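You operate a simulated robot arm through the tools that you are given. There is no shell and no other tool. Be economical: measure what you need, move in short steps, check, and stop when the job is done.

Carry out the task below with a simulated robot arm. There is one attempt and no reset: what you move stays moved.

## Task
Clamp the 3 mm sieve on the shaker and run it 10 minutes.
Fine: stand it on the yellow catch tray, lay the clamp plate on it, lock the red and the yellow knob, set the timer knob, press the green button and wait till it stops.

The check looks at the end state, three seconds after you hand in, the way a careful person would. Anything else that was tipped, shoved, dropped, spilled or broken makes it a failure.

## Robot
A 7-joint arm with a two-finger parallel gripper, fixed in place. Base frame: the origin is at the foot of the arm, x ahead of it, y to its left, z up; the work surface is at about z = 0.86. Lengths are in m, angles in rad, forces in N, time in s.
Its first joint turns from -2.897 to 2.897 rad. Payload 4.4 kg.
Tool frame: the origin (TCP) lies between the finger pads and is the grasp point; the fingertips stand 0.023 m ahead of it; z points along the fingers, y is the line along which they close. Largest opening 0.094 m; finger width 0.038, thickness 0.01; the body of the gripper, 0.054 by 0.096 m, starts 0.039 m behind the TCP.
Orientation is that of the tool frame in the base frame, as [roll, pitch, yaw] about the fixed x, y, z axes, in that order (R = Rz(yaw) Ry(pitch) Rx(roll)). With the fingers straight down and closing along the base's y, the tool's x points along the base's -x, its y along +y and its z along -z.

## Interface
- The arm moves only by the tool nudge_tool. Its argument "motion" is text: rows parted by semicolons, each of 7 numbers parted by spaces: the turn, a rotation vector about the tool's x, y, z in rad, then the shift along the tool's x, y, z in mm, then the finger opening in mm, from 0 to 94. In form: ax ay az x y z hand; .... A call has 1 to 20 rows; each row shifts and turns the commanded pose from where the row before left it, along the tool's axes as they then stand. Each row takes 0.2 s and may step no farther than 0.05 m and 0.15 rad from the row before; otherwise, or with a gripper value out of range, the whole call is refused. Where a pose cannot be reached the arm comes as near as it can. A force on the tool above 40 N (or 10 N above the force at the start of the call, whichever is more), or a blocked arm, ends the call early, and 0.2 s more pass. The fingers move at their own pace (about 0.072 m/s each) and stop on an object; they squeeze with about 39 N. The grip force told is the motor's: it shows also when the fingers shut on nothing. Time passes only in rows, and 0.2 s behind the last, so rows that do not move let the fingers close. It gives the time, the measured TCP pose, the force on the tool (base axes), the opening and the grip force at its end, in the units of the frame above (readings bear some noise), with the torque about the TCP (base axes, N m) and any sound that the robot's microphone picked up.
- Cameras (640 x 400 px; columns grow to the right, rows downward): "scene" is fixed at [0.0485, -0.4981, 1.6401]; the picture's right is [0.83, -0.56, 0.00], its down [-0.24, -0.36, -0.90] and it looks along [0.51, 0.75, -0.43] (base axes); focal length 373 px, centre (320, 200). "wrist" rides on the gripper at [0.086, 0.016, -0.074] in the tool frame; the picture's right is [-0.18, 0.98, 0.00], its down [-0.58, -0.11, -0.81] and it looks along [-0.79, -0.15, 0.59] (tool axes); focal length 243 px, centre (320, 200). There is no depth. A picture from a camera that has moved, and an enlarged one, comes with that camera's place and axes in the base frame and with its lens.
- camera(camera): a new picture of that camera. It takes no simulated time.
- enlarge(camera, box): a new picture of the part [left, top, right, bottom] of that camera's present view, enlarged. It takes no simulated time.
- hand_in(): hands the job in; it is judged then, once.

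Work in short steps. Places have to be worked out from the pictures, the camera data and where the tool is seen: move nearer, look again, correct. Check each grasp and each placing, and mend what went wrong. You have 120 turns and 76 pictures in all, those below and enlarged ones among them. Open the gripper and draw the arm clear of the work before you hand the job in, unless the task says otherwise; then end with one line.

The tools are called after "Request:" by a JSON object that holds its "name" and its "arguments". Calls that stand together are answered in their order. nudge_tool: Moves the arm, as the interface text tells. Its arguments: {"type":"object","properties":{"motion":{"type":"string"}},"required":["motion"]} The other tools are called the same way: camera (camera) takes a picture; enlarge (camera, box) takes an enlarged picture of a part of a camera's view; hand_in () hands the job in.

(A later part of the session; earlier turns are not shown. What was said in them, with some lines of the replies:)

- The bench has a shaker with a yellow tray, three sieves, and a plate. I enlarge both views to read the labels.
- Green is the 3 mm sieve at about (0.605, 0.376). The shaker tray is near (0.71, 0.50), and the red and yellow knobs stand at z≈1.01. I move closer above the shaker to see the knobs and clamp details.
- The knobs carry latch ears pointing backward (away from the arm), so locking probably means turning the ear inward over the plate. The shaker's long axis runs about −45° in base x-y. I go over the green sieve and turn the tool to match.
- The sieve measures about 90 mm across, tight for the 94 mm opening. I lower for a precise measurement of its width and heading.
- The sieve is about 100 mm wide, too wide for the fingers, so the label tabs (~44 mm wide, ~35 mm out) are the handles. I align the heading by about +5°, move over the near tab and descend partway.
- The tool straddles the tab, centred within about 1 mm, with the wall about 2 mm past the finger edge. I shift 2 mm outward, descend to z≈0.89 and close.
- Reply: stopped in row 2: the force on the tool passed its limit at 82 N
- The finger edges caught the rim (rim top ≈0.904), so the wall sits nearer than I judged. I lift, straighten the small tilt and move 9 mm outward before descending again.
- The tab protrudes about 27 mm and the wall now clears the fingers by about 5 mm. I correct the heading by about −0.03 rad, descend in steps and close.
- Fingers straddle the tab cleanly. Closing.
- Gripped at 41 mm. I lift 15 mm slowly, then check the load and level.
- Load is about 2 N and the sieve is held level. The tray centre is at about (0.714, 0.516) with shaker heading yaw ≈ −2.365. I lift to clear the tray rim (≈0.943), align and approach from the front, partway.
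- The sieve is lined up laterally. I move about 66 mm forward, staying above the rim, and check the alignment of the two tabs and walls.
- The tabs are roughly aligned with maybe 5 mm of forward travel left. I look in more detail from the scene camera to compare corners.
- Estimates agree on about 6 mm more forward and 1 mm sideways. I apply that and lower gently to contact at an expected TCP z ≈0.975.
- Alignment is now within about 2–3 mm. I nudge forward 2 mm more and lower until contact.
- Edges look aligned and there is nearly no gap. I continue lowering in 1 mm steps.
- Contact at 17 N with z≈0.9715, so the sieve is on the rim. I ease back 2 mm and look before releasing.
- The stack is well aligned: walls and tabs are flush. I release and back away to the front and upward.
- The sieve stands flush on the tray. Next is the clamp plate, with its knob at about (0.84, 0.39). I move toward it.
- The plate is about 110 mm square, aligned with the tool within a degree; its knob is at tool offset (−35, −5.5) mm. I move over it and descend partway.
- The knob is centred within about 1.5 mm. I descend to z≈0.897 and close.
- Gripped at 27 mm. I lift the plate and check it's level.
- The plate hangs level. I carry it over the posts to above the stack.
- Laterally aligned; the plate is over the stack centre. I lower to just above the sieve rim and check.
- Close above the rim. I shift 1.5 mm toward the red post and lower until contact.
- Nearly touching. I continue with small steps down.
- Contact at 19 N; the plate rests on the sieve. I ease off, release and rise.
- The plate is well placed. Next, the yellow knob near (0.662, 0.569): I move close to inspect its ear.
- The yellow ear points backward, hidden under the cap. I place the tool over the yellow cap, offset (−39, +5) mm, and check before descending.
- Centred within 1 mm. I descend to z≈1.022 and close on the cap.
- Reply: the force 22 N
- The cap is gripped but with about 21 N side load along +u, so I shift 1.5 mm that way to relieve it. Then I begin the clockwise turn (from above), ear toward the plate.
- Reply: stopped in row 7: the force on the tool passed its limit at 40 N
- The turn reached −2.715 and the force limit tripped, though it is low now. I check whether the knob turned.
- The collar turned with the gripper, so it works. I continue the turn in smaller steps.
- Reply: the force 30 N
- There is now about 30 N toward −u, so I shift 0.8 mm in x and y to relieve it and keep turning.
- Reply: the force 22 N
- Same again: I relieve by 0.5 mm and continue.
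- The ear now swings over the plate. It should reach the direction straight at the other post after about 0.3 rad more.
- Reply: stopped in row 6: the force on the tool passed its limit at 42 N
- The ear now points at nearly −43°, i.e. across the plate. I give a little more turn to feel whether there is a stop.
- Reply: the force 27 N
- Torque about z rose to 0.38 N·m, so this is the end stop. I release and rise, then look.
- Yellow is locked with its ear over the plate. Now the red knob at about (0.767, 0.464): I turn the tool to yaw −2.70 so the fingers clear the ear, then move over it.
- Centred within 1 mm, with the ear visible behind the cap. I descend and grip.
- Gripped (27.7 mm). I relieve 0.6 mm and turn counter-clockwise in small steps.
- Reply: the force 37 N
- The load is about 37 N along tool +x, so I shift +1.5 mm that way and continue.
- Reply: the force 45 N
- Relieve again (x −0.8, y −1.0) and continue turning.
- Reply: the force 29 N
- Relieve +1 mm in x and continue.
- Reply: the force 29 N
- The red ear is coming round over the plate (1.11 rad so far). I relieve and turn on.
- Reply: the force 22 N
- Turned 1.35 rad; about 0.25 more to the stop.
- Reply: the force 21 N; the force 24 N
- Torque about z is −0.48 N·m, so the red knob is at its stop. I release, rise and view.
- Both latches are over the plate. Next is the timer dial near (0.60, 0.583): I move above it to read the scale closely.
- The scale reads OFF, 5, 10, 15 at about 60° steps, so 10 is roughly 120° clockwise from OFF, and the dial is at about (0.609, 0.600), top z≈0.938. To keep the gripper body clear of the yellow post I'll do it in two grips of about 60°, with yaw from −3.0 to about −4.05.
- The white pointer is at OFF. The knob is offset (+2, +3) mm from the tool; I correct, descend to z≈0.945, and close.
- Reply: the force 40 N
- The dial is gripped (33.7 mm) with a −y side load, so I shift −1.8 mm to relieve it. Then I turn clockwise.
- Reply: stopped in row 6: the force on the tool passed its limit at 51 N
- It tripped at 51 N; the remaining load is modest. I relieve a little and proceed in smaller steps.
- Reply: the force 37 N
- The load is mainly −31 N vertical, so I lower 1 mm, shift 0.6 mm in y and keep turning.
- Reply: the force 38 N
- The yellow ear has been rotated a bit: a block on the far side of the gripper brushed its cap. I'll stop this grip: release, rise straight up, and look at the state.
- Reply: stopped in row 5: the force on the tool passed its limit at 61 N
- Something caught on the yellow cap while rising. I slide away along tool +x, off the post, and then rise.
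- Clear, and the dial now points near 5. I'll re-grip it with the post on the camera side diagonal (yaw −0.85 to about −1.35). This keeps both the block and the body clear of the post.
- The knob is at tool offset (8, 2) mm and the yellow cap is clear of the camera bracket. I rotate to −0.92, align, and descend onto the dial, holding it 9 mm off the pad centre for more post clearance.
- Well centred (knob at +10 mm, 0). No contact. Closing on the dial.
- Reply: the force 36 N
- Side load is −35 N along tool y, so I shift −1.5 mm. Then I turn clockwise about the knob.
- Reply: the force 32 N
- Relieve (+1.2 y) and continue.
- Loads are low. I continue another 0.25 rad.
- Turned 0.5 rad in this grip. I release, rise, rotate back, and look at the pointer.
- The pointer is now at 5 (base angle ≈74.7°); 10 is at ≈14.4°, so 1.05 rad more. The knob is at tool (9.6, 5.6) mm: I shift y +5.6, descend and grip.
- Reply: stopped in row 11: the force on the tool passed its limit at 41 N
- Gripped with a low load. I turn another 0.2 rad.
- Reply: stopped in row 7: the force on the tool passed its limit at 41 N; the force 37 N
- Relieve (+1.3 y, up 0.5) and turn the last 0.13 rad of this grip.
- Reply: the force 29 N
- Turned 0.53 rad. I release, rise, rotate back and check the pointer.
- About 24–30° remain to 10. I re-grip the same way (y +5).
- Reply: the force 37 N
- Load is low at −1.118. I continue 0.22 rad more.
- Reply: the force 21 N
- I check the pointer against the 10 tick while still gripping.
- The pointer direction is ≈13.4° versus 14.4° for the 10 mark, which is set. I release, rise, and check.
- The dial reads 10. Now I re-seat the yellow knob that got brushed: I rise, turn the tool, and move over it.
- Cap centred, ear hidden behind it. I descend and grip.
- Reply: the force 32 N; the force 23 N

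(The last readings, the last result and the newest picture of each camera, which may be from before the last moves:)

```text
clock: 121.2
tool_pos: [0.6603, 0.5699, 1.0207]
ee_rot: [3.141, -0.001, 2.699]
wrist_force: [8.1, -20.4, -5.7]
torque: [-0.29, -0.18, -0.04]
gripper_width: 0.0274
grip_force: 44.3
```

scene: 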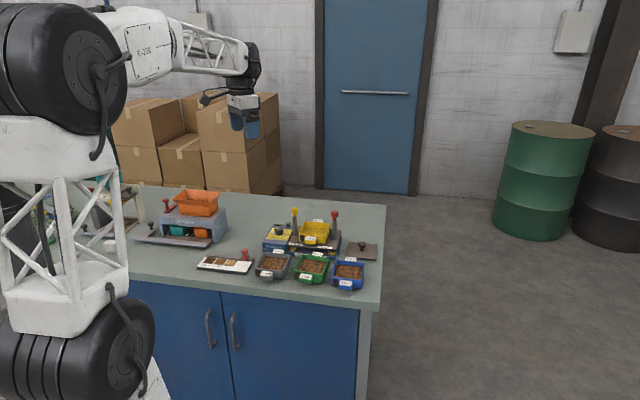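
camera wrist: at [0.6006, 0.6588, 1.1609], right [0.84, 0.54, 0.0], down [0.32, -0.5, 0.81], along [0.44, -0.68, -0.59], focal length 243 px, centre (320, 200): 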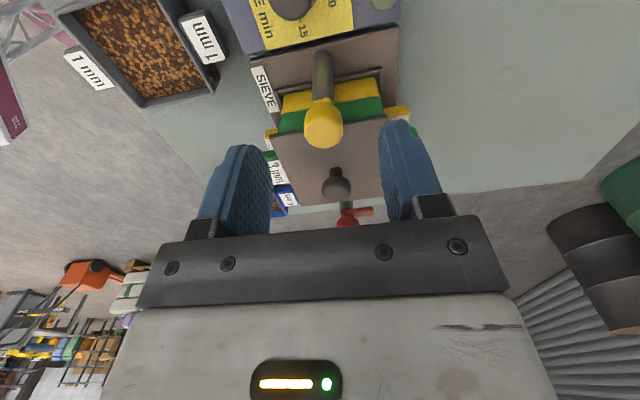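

Turning freely. I relieve slightly and continue.

Request:
{"name": "nudge_tool", "arguments": {"motion": "0 0 0 -0.5 -0.6 0 0; 0 0 0.06 0 0 0 0; 0 0 0.06 0 0 0 0; 0 0 0.06 0 0 0 0; 0 0 0.06 0 0 0 0; 0 0 0 0 0 0 0"}}

```text
clock: 122.6
tool_pos: [0.6596, 0.5705, 1.0217]
ee_rot: [-3.141, -0.002, 2.461]
wrist_force: [27.0, 22.3, -12.4]
torque: [0.41, -0.26, 0.04]
gripper_width: 0.0275
grip_force: 44.8
```

Relieve +1.3 in y and continue to the stop.

Request:
{"name": "nudge_tool", "arguments": {"motion": "0 0 0 -0.3 1.3 0 0; 0 0 0.05 0 0 0 0; 0 0 0.05 0 0 0 0; 0 0 0.05 0 0 0 0; 0 0 0 0 0 0 0"}}

Request:
{"name": "enlarge", "arguments": {"camera": "scene", "box": [265, 190, 355, 255]}}

```text
clock: 123.8
tool_pos: [0.6594, 0.5707, 1.0217]
ee_rot: [-3.139, -0.001, 2.314]
wrist_force: [2.4, 26.5, -8.3]
torque: [0.46, 0.06, 0.01]
gripper_width: 0.0276
grip_force: 44.7
```

```text
6.15 times, centred on (310, 222) of scene
camera zoom: at [0.0485, -0.4981, 1.6401], right [0.83, -0.56, 0.0], down [-0.24, -0.36, -0.9], along [0.51, 0.75, -0.43], focal length 2296 px, centre (382, 62)
```

zoom: 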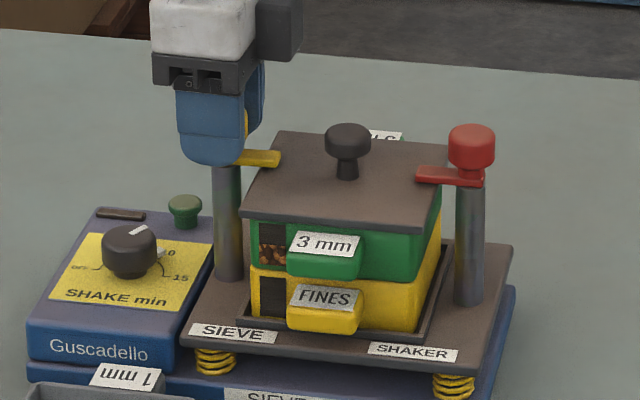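

The ear is nearly at the locked position. I feel for the stop.

Request:
{"name": "nudge_tool", "arguments": {"motion": "0 0 0 0 0.8 0 0; 0 0 0.04 0 0 0 0; 0 0 0.03 0 0 0 0; 0 0 0 0 0 0 0"}}

```text
clock: 124.8
tool_pos: [0.6607, 0.5701, 1.0217]
ee_rot: [-3.139, -0.001, 2.239]
wrist_force: [-20.0, 9.2, -3.7]
torque: [-0.19, 0.08, 0.03]
gripper_width: 0.0273
grip_force: 45.5
```

Request:
{"name": "nudge_tool", "arguments": {"motion": "0 0 0 0.5 -0.3 0 0; 0 0 0.04 0 0 0 0; 0 0 0.04 0 0 0 0; 0 0 0 0 0 0 0"}}

```text
clock: 125.8
tool_pos: [0.6604, 0.569, 1.0194]
ee_rot: [-3.141, -0.002, 2.16]
wrist_force: [-15.0, -7.6, -0.6]
torque: [-0.38, -0.02, 0.49]
gripper_width: 0.0273
grip_force: 45.2
```

Torque z is 0.49 N·m, so it's at the stop. I release, rise, and move back from the post, then locate the green button.

Request:
{"name": "nudge_tool", "arguments": {"motion": "0 0 -0.03 0 0 0 0; 0 0 0 0 0 0 40; 0 0 0 0 0 0 60; 0 0 0 0 0 0 60; 0 0 0 0 0 -15 60; 0 0 0 0 0 -30 60; 0 0 0 0 0 -20 60; 0 0 0 0 0 0 30; 0 0 0 0 0 0 0; 0 0 0 0 0 0 0"}}

Request:
{"name": "enlarge", "arguments": {"camera": "scene", "box": [265, 190, 355, 255]}}

```text
clock: 128.0
tool_pos: [0.6602, 0.5698, 1.0865]
ee_rot: [-3.138, -0.002, 2.191]
wrist_force: [-0.4, 0.0, 0.1]
torque: [-0.02, 0.0, -0.05]
gripper_width: 0.0
grip_force: 38.9
```

```text
6.15 times, centred on (310, 222) of scene
camera zoom: at [0.0485, -0.4981, 1.6401], right [0.83, -0.56, 0.0], down [-0.24, -0.36, -0.9], along [0.51, 0.75, -0.43], focal length 2296 px, centre (382, 62)
```

zoom: 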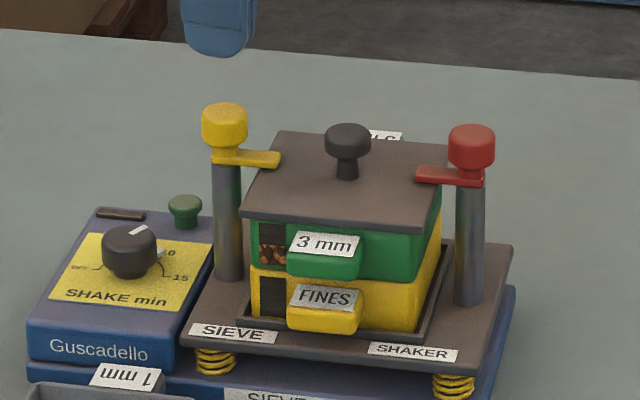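

Both ears are locked. The green button is at about (0.666, 0.631). With fingers closed I turn to yaw −2.155, which puts the post clear of the gripper body and camera, and move over the button.

Request:
{"name": "nudge_tool", "arguments": {"motion": "0 0 -0.1384 0 0 0 0; 0 0 -0.1384 0 0 0 0; 0 0 -0.1384 0 0 0 0; 0 0 -0.1384 0 0 0 0; 0 0 -0.1384 0 0 0 0; 0 0 -0.1384 0 0 0 0; 0 0 -0.1384 0 0 0 0; 0 0 -0.1384 0 0 0 0; 0 0 -0.1384 0 0 0 0; 0 0 -0.1384 0 0 0 0; 0 0 -0.1384 0 0 0 0; 0 0 -0.1384 0 0 0 0; 0 0 -0.1384 0 0 0 0; 0 0 -0.1384 0 0 0 0; 0 0 0 -31 15 0 0; 0 0 0 -31 14 0 0; 0 0 0 0 0 20 0; 0 0 0 0 0 0 0"}}

Request:
{"name": "enlarge", "arguments": {"camera": "wrist", "box": [160, 20, 480, 220]}}

```text
clock: 131.8
tool_pos: [0.6696, 0.6386, 1.0663]
ee_rot: [3.14, -0.001, -2.155]
wrist_force: [0.4, -0.3, -0.3]
torque: [0.02, 0.02, 0.01]
gripper_width: 0.0
grip_force: 38.9
```

```text
2.00 times, centred on (320, 120) of wrist
camera zoom: at [0.61, 0.5744, 1.1417], right [-0.72, 0.7, 0.0], down [0.41, 0.42, 0.81], along [0.56, 0.58, -0.59], focal length 485 px, centre (320, 360)
```

zoom: 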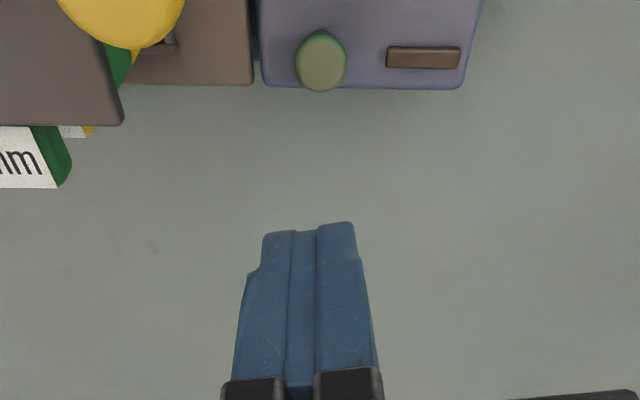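

The button is at tool offset (3, 1.5) mm. I adjust and descend to just above it.

Request:
{"name": "nudge_tool", "arguments": {"motion": "0 0 0 -3 1.5 20 0; 0 0 0 0 0 30 0; 0 0 0 0 0 25 0; 0 0 0 0 0 15 0; 0 0 0 0 0 0 0"}}

Request:
{"name": "enlarge", "arguments": {"camera": "wrist", "box": [200, 60, 440, 210]}}

```text
clock: 133.0
tool_pos: [0.6713, 0.641, 0.9749]
ee_rot: [3.141, -0.001, -2.156]
wrist_force: [-0.5, -1.2, 0.3]
torque: [0.02, -0.04, -0.02]
gripper_width: 0.0002
grip_force: 39.2
```

```text
2.67 times, centred on (320, 135) of wrist
camera zoom: at [0.6107, 0.5774, 1.0507], right [-0.72, 0.7, 0.0], down [0.41, 0.42, 0.81], along [0.56, 0.58, -0.59], focal length 647 px, centre (320, 373)
```

zoom: 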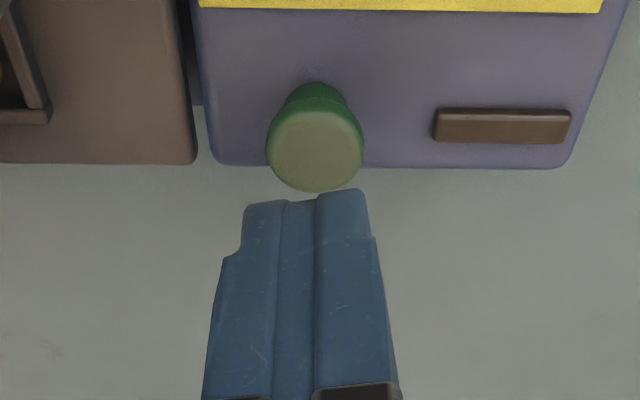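

The button is 11 mm toward +x, so I shift 5 mm that way and press down slowly.

Request:
{"name": "nudge_tool", "arguments": {"motion": "0 0 0 5 1 0 0; 0 0 0 0 0 4 0; 0 0 0 0 0 3 0; 0 0 0 0 0 2 0; 0 0 0 0 0 2 0; 0 0 0 0 0 0 0"}}

```text
clock: 134.4
tool_pos: [0.6665, 0.6368, 0.9649]
ee_rot: [3.139, 0.0, -2.157]
wrist_force: [0.2, -0.4, -0.4]
torque: [0.0, -0.01, -0.04]
gripper_width: 0.0
grip_force: 38.9
```

Request:
{"name": "nudge_tool", "arguments": {"motion": "0 0 0 0 0 2 0; 0 0 0 0 0 2 0; 0 0 0 0 0 1.5 0; 0 0 0 0 0 0 0"}}

```text
clock: 135.4
tool_pos: [0.6659, 0.638, 0.9592]
ee_rot: [3.141, -0.001, -2.156]
wrist_force: [0.5, 0.1, -0.5]
torque: [0.02, 0.0, -0.02]
gripper_width: 0.0001
grip_force: 39.0
```

Request:
{"name": "nudge_tool", "arguments": {"motion": "0 0 0 0 0 1.5 0; 0 0 0 0 0 1.5 0; 0 0 0 0 0 1.5 0; 0 0 0 0 0 1.5 0; 0 0 0 0 0 0 0"}}

```text
clock: 136.6
tool_pos: [0.6676, 0.6376, 0.9529]
ee_rot: [3.139, -0.001, -2.156]
wrist_force: [0.1, -0.3, -0.2]
torque: [0.0, -0.02, 0.0]
gripper_width: 0.0
grip_force: 39.4
```

No contact yet (tip at 0.930). I continue slowly.

Request:
{"name": "nudge_tool", "arguments": {"motion": "0 0 0 0 0 1.5 0; 0 0 0 0 0 1.5 0; 0 0 0 0 0 1.5 0; 0 0 0 0 0 0 0"}}

```text
clock: 137.6
tool_pos: [0.6675, 0.6369, 0.949]
ee_rot: [3.141, 0.0, -2.156]
wrist_force: [1.2, 0.6, 0.3]
torque: [-0.03, 0.0, 0.0]
gripper_width: 0.0
grip_force: 39.2
```

I look to see where the fingertip is relative to the button.

Request:
{"name": "enlarge", "arguments": {"camera": "wrist", "box": [220, 100, 420, 225]}}

```text
3.20 times, centred on (320, 162) of wrist
camera zoom: at [0.6071, 0.5741, 1.0248], right [-0.72, 0.7, 0.0], down [0.41, 0.42, 0.81], along [0.56, 0.58, -0.59], focal length 776 px, centre (320, 320)
```

zoom: 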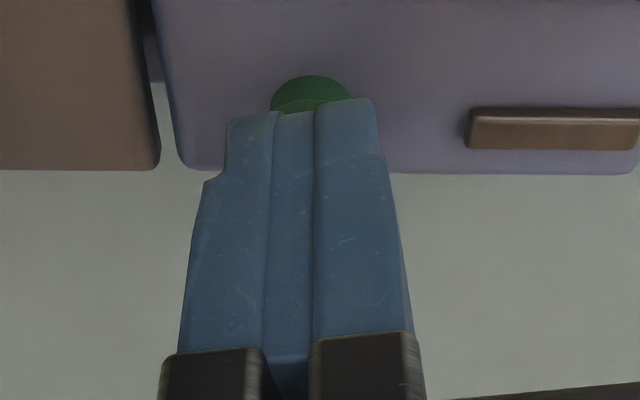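

The tip covers the button and is just about on it. I keep pressing in 1 mm steps.

Request:
{"name": "nudge_tool", "arguments": {"motion": "0 0 0 0 0 1 0; 0 0 0 0 0 1 0; 0 0 0 0 0 1 0; 0 0 0 0 0 0 0"}}

```text
clock: 138.6
tool_pos: [0.6678, 0.6364, 0.9452]
ee_rot: [3.139, 0.001, -2.156]
wrist_force: [-1.1, 0.5, 2.9]
torque: [0.0, 0.04, 0.02]
gripper_width: 0.0
grip_force: 39.2
heard: click
```

A click: the button is pressed. I rise off it and listen.

Request:
{"name": "nudge_tool", "arguments": {"motion": "0 0 0 0 0 -5 0; 0 0 0 0 0 -20 0; 0 0 0 0 0 -40 0; 0 0 0 0 0 -40 0; 0 0 0 0 0 0 0; 0 0 0 0 0 0 0; 0 0 0 0 0 0 0"}}

Request:
{"name": "enlarge", "arguments": {"camera": "scene", "box": [265, 190, 355, 255]}}

```text
clock: 140.2
tool_pos: [0.6689, 0.6396, 1.0512]
ee_rot: [3.14, 0.001, -2.153]
wrist_force: [-0.1, 0.0, -0.3]
torque: [0.0, -0.02, 0.02]
gripper_width: 0.0001
grip_force: 39.2
```

```text
6.15 times, centred on (310, 222) of scene
camera zoom: at [0.0485, -0.4981, 1.6401], right [0.83, -0.56, 0.0], down [-0.24, -0.36, -0.9], along [0.51, 0.75, -0.43], focal length 2296 px, centre (382, 62)
```

zoom: 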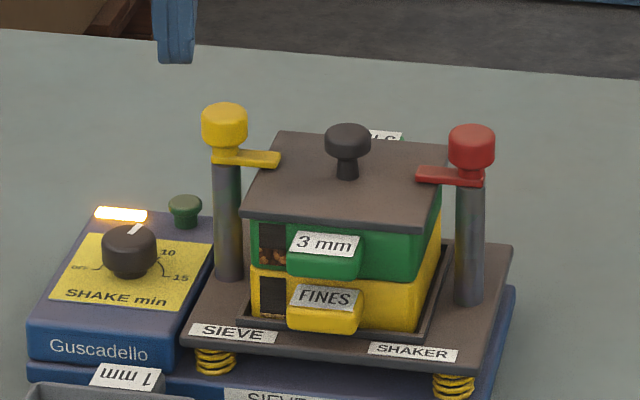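

The lamp is lit and the dial is counting down. I draw the arm up and back, open the gripper, and wait.

Request:
{"name": "nudge_tool", "arguments": {"motion": "0 0 0 0 0 -40 40; 0 0 0 0 0 -40 60; 0 0 0 0 0 -40 60; 0 0 0 0 0 -40 60; 0 0 0 30 20 -20 60; 0 0 0 30 20 0 60; 0 0 0 30 20 0 60; 0 0 0 0 0 0 60; 0 0 0 0 0 0 60; 0 0 0 0 0 0 60; 0 0 0 0 0 0 60; 0 0 0 0 0 0 60; 0 0 0 0 0 0 60; 0 0 0 0 0 0 60; 0 0 0 0 0 0 60; 0 0 0 0 0 0 60; 0 0 0 0 0 0 60; 0 0 0 0 0 0 60; 0 0 0 0 0 0 60; 0 0 0 0 0 0 60"}}

Request:
{"name": "nudge_tool", "arguments": {"motion": "0 0 0 0 0 0 60; 0 0 0 0 0 0 60; 0 0 0 0 0 0 60; 0 0 0 0 0 0 60; 0 0 0 0 0 0 60; 0 0 0 0 0 0 60; 0 0 0 0 0 0 60; 0 0 0 0 0 0 60; 0 0 0 0 0 0 60; 0 0 0 0 0 0 60; 0 0 0 0 0 0 60; 0 0 0 0 0 0 60; 0 0 0 0 0 0 60; 0 0 0 0 0 0 60; 0 0 0 0 0 0 60; 0 0 0 0 0 0 60; 0 0 0 0 0 0 60; 0 0 0 0 0 0 60; 0 0 0 0 0 0 60; 0 0 0 0 0 0 60"}}

```text
clock: 144.4
tool_pos: [0.57, 0.596, 1.2309]
ee_rot: [3.14, -0.001, -2.155]
wrist_force: [-0.2, -0.9, 0.1]
torque: [0.0, 0.0, -0.03]
gripper_width: 0.06
grip_force: 0.2
```

```text
clock: 148.6
tool_pos: [0.5688, 0.597, 1.2303]
ee_rot: [3.14, 0.0, -2.157]
wrist_force: [0.0, -0.3, 0.4]
torque: [-0.02, 0.01, 0.03]
gripper_width: 0.0602
grip_force: 0.0
```

Ten seconds in; no stop sound has been heard yet. I wait another eight seconds.

Request:
{"name": "nudge_tool", "arguments": {"motion": "0 0 0 0 0 0 60; 0 0 0 0 0 0 60; 0 0 0 0 0 0 60; 0 0 0 0 0 0 60; 0 0 0 0 0 0 60; 0 0 0 0 0 0 60; 0 0 0 0 0 0 60; 0 0 0 0 0 0 60; 0 0 0 0 0 0 60; 0 0 0 0 0 0 60; 0 0 0 0 0 0 60; 0 0 0 0 0 0 60; 0 0 0 0 0 0 60; 0 0 0 0 0 0 60; 0 0 0 0 0 0 60; 0 0 0 0 0 0 60; 0 0 0 0 0 0 60; 0 0 0 0 0 0 60; 0 0 0 0 0 0 60; 0 0 0 0 0 0 60"}}

Request:
{"name": "nudge_tool", "arguments": {"motion": "0 0 0 0 0 0 60; 0 0 0 0 0 0 60; 0 0 0 0 0 0 60; 0 0 0 0 0 0 60; 0 0 0 0 0 0 60; 0 0 0 0 0 0 60; 0 0 0 0 0 0 60; 0 0 0 0 0 0 60; 0 0 0 0 0 0 60; 0 0 0 0 0 0 60; 0 0 0 0 0 0 60; 0 0 0 0 0 0 60; 0 0 0 0 0 0 60; 0 0 0 0 0 0 60; 0 0 0 0 0 0 60; 0 0 0 0 0 0 60; 0 0 0 0 0 0 60; 0 0 0 0 0 0 60; 0 0 0 0 0 0 60; 0 0 0 0 0 0 60"}}

Request:
{"name": "enlarge", "arguments": {"camera": "scene", "box": [265, 190, 355, 255]}}

```text
clock: 152.8
tool_pos: [0.5696, 0.5954, 1.2303]
ee_rot: [3.141, -0.001, -2.155]
wrist_force: [0.1, 0.6, -0.3]
torque: [0.02, -0.03, 0.0]
gripper_width: 0.0599
grip_force: 0.0
```

```text
clock: 157.0
tool_pos: [0.5687, 0.5971, 1.2311]
ee_rot: [3.139, -0.001, -2.156]
wrist_force: [-0.5, 0.7, 0.3]
torque: [0.02, -0.03, -0.01]
gripper_width: 0.0602
grip_force: 0.0
```

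```text
6.15 times, centred on (310, 222) of scene
camera zoom: at [0.0485, -0.4981, 1.6401], right [0.83, -0.56, 0.0], down [-0.24, -0.36, -0.9], along [0.51, 0.75, -0.43], focal length 2296 px, centre (382, 62)
```

zoom: 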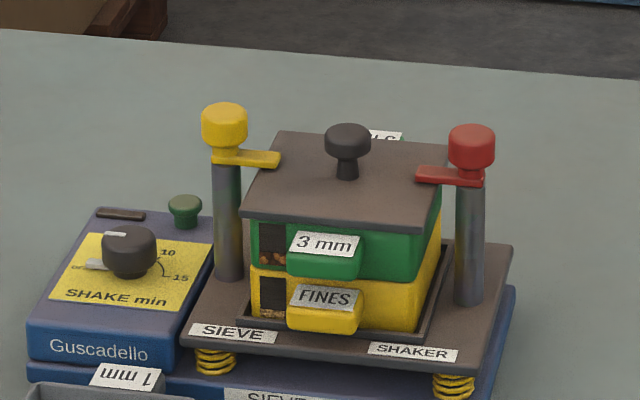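

The lamp is off, the dial is back at OFF, and fines show in the tray window. One last overall look.

Request:
{"name": "camera", "arguments": {"camera": "scene"}}

```text
1 pictures are left
```

scene: 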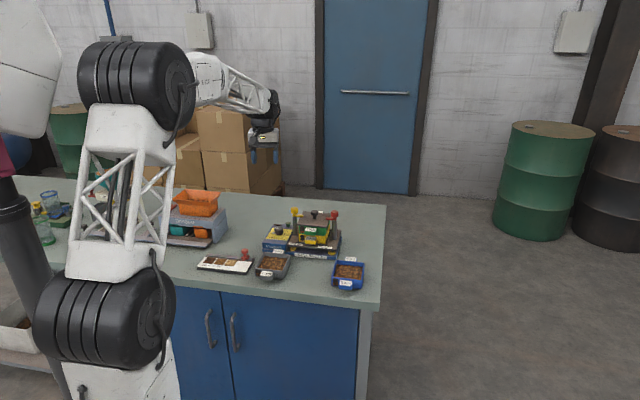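

Everything else is in place and the arm is clear, so I hand in.

Request:
{"name": "hand_in", "arguments": {}}

```text
The job is handed in.
```

The 3 mm sieve is clamped on the yellow catch tray with both knobs locked; the timer was set to 10, and the shaker ran until it stopped itself (lamp off, dial back at OFF). While I set the timer, the gripper brushed the yellow knob partly open, so I turned it back to its stop before pressing the green button.
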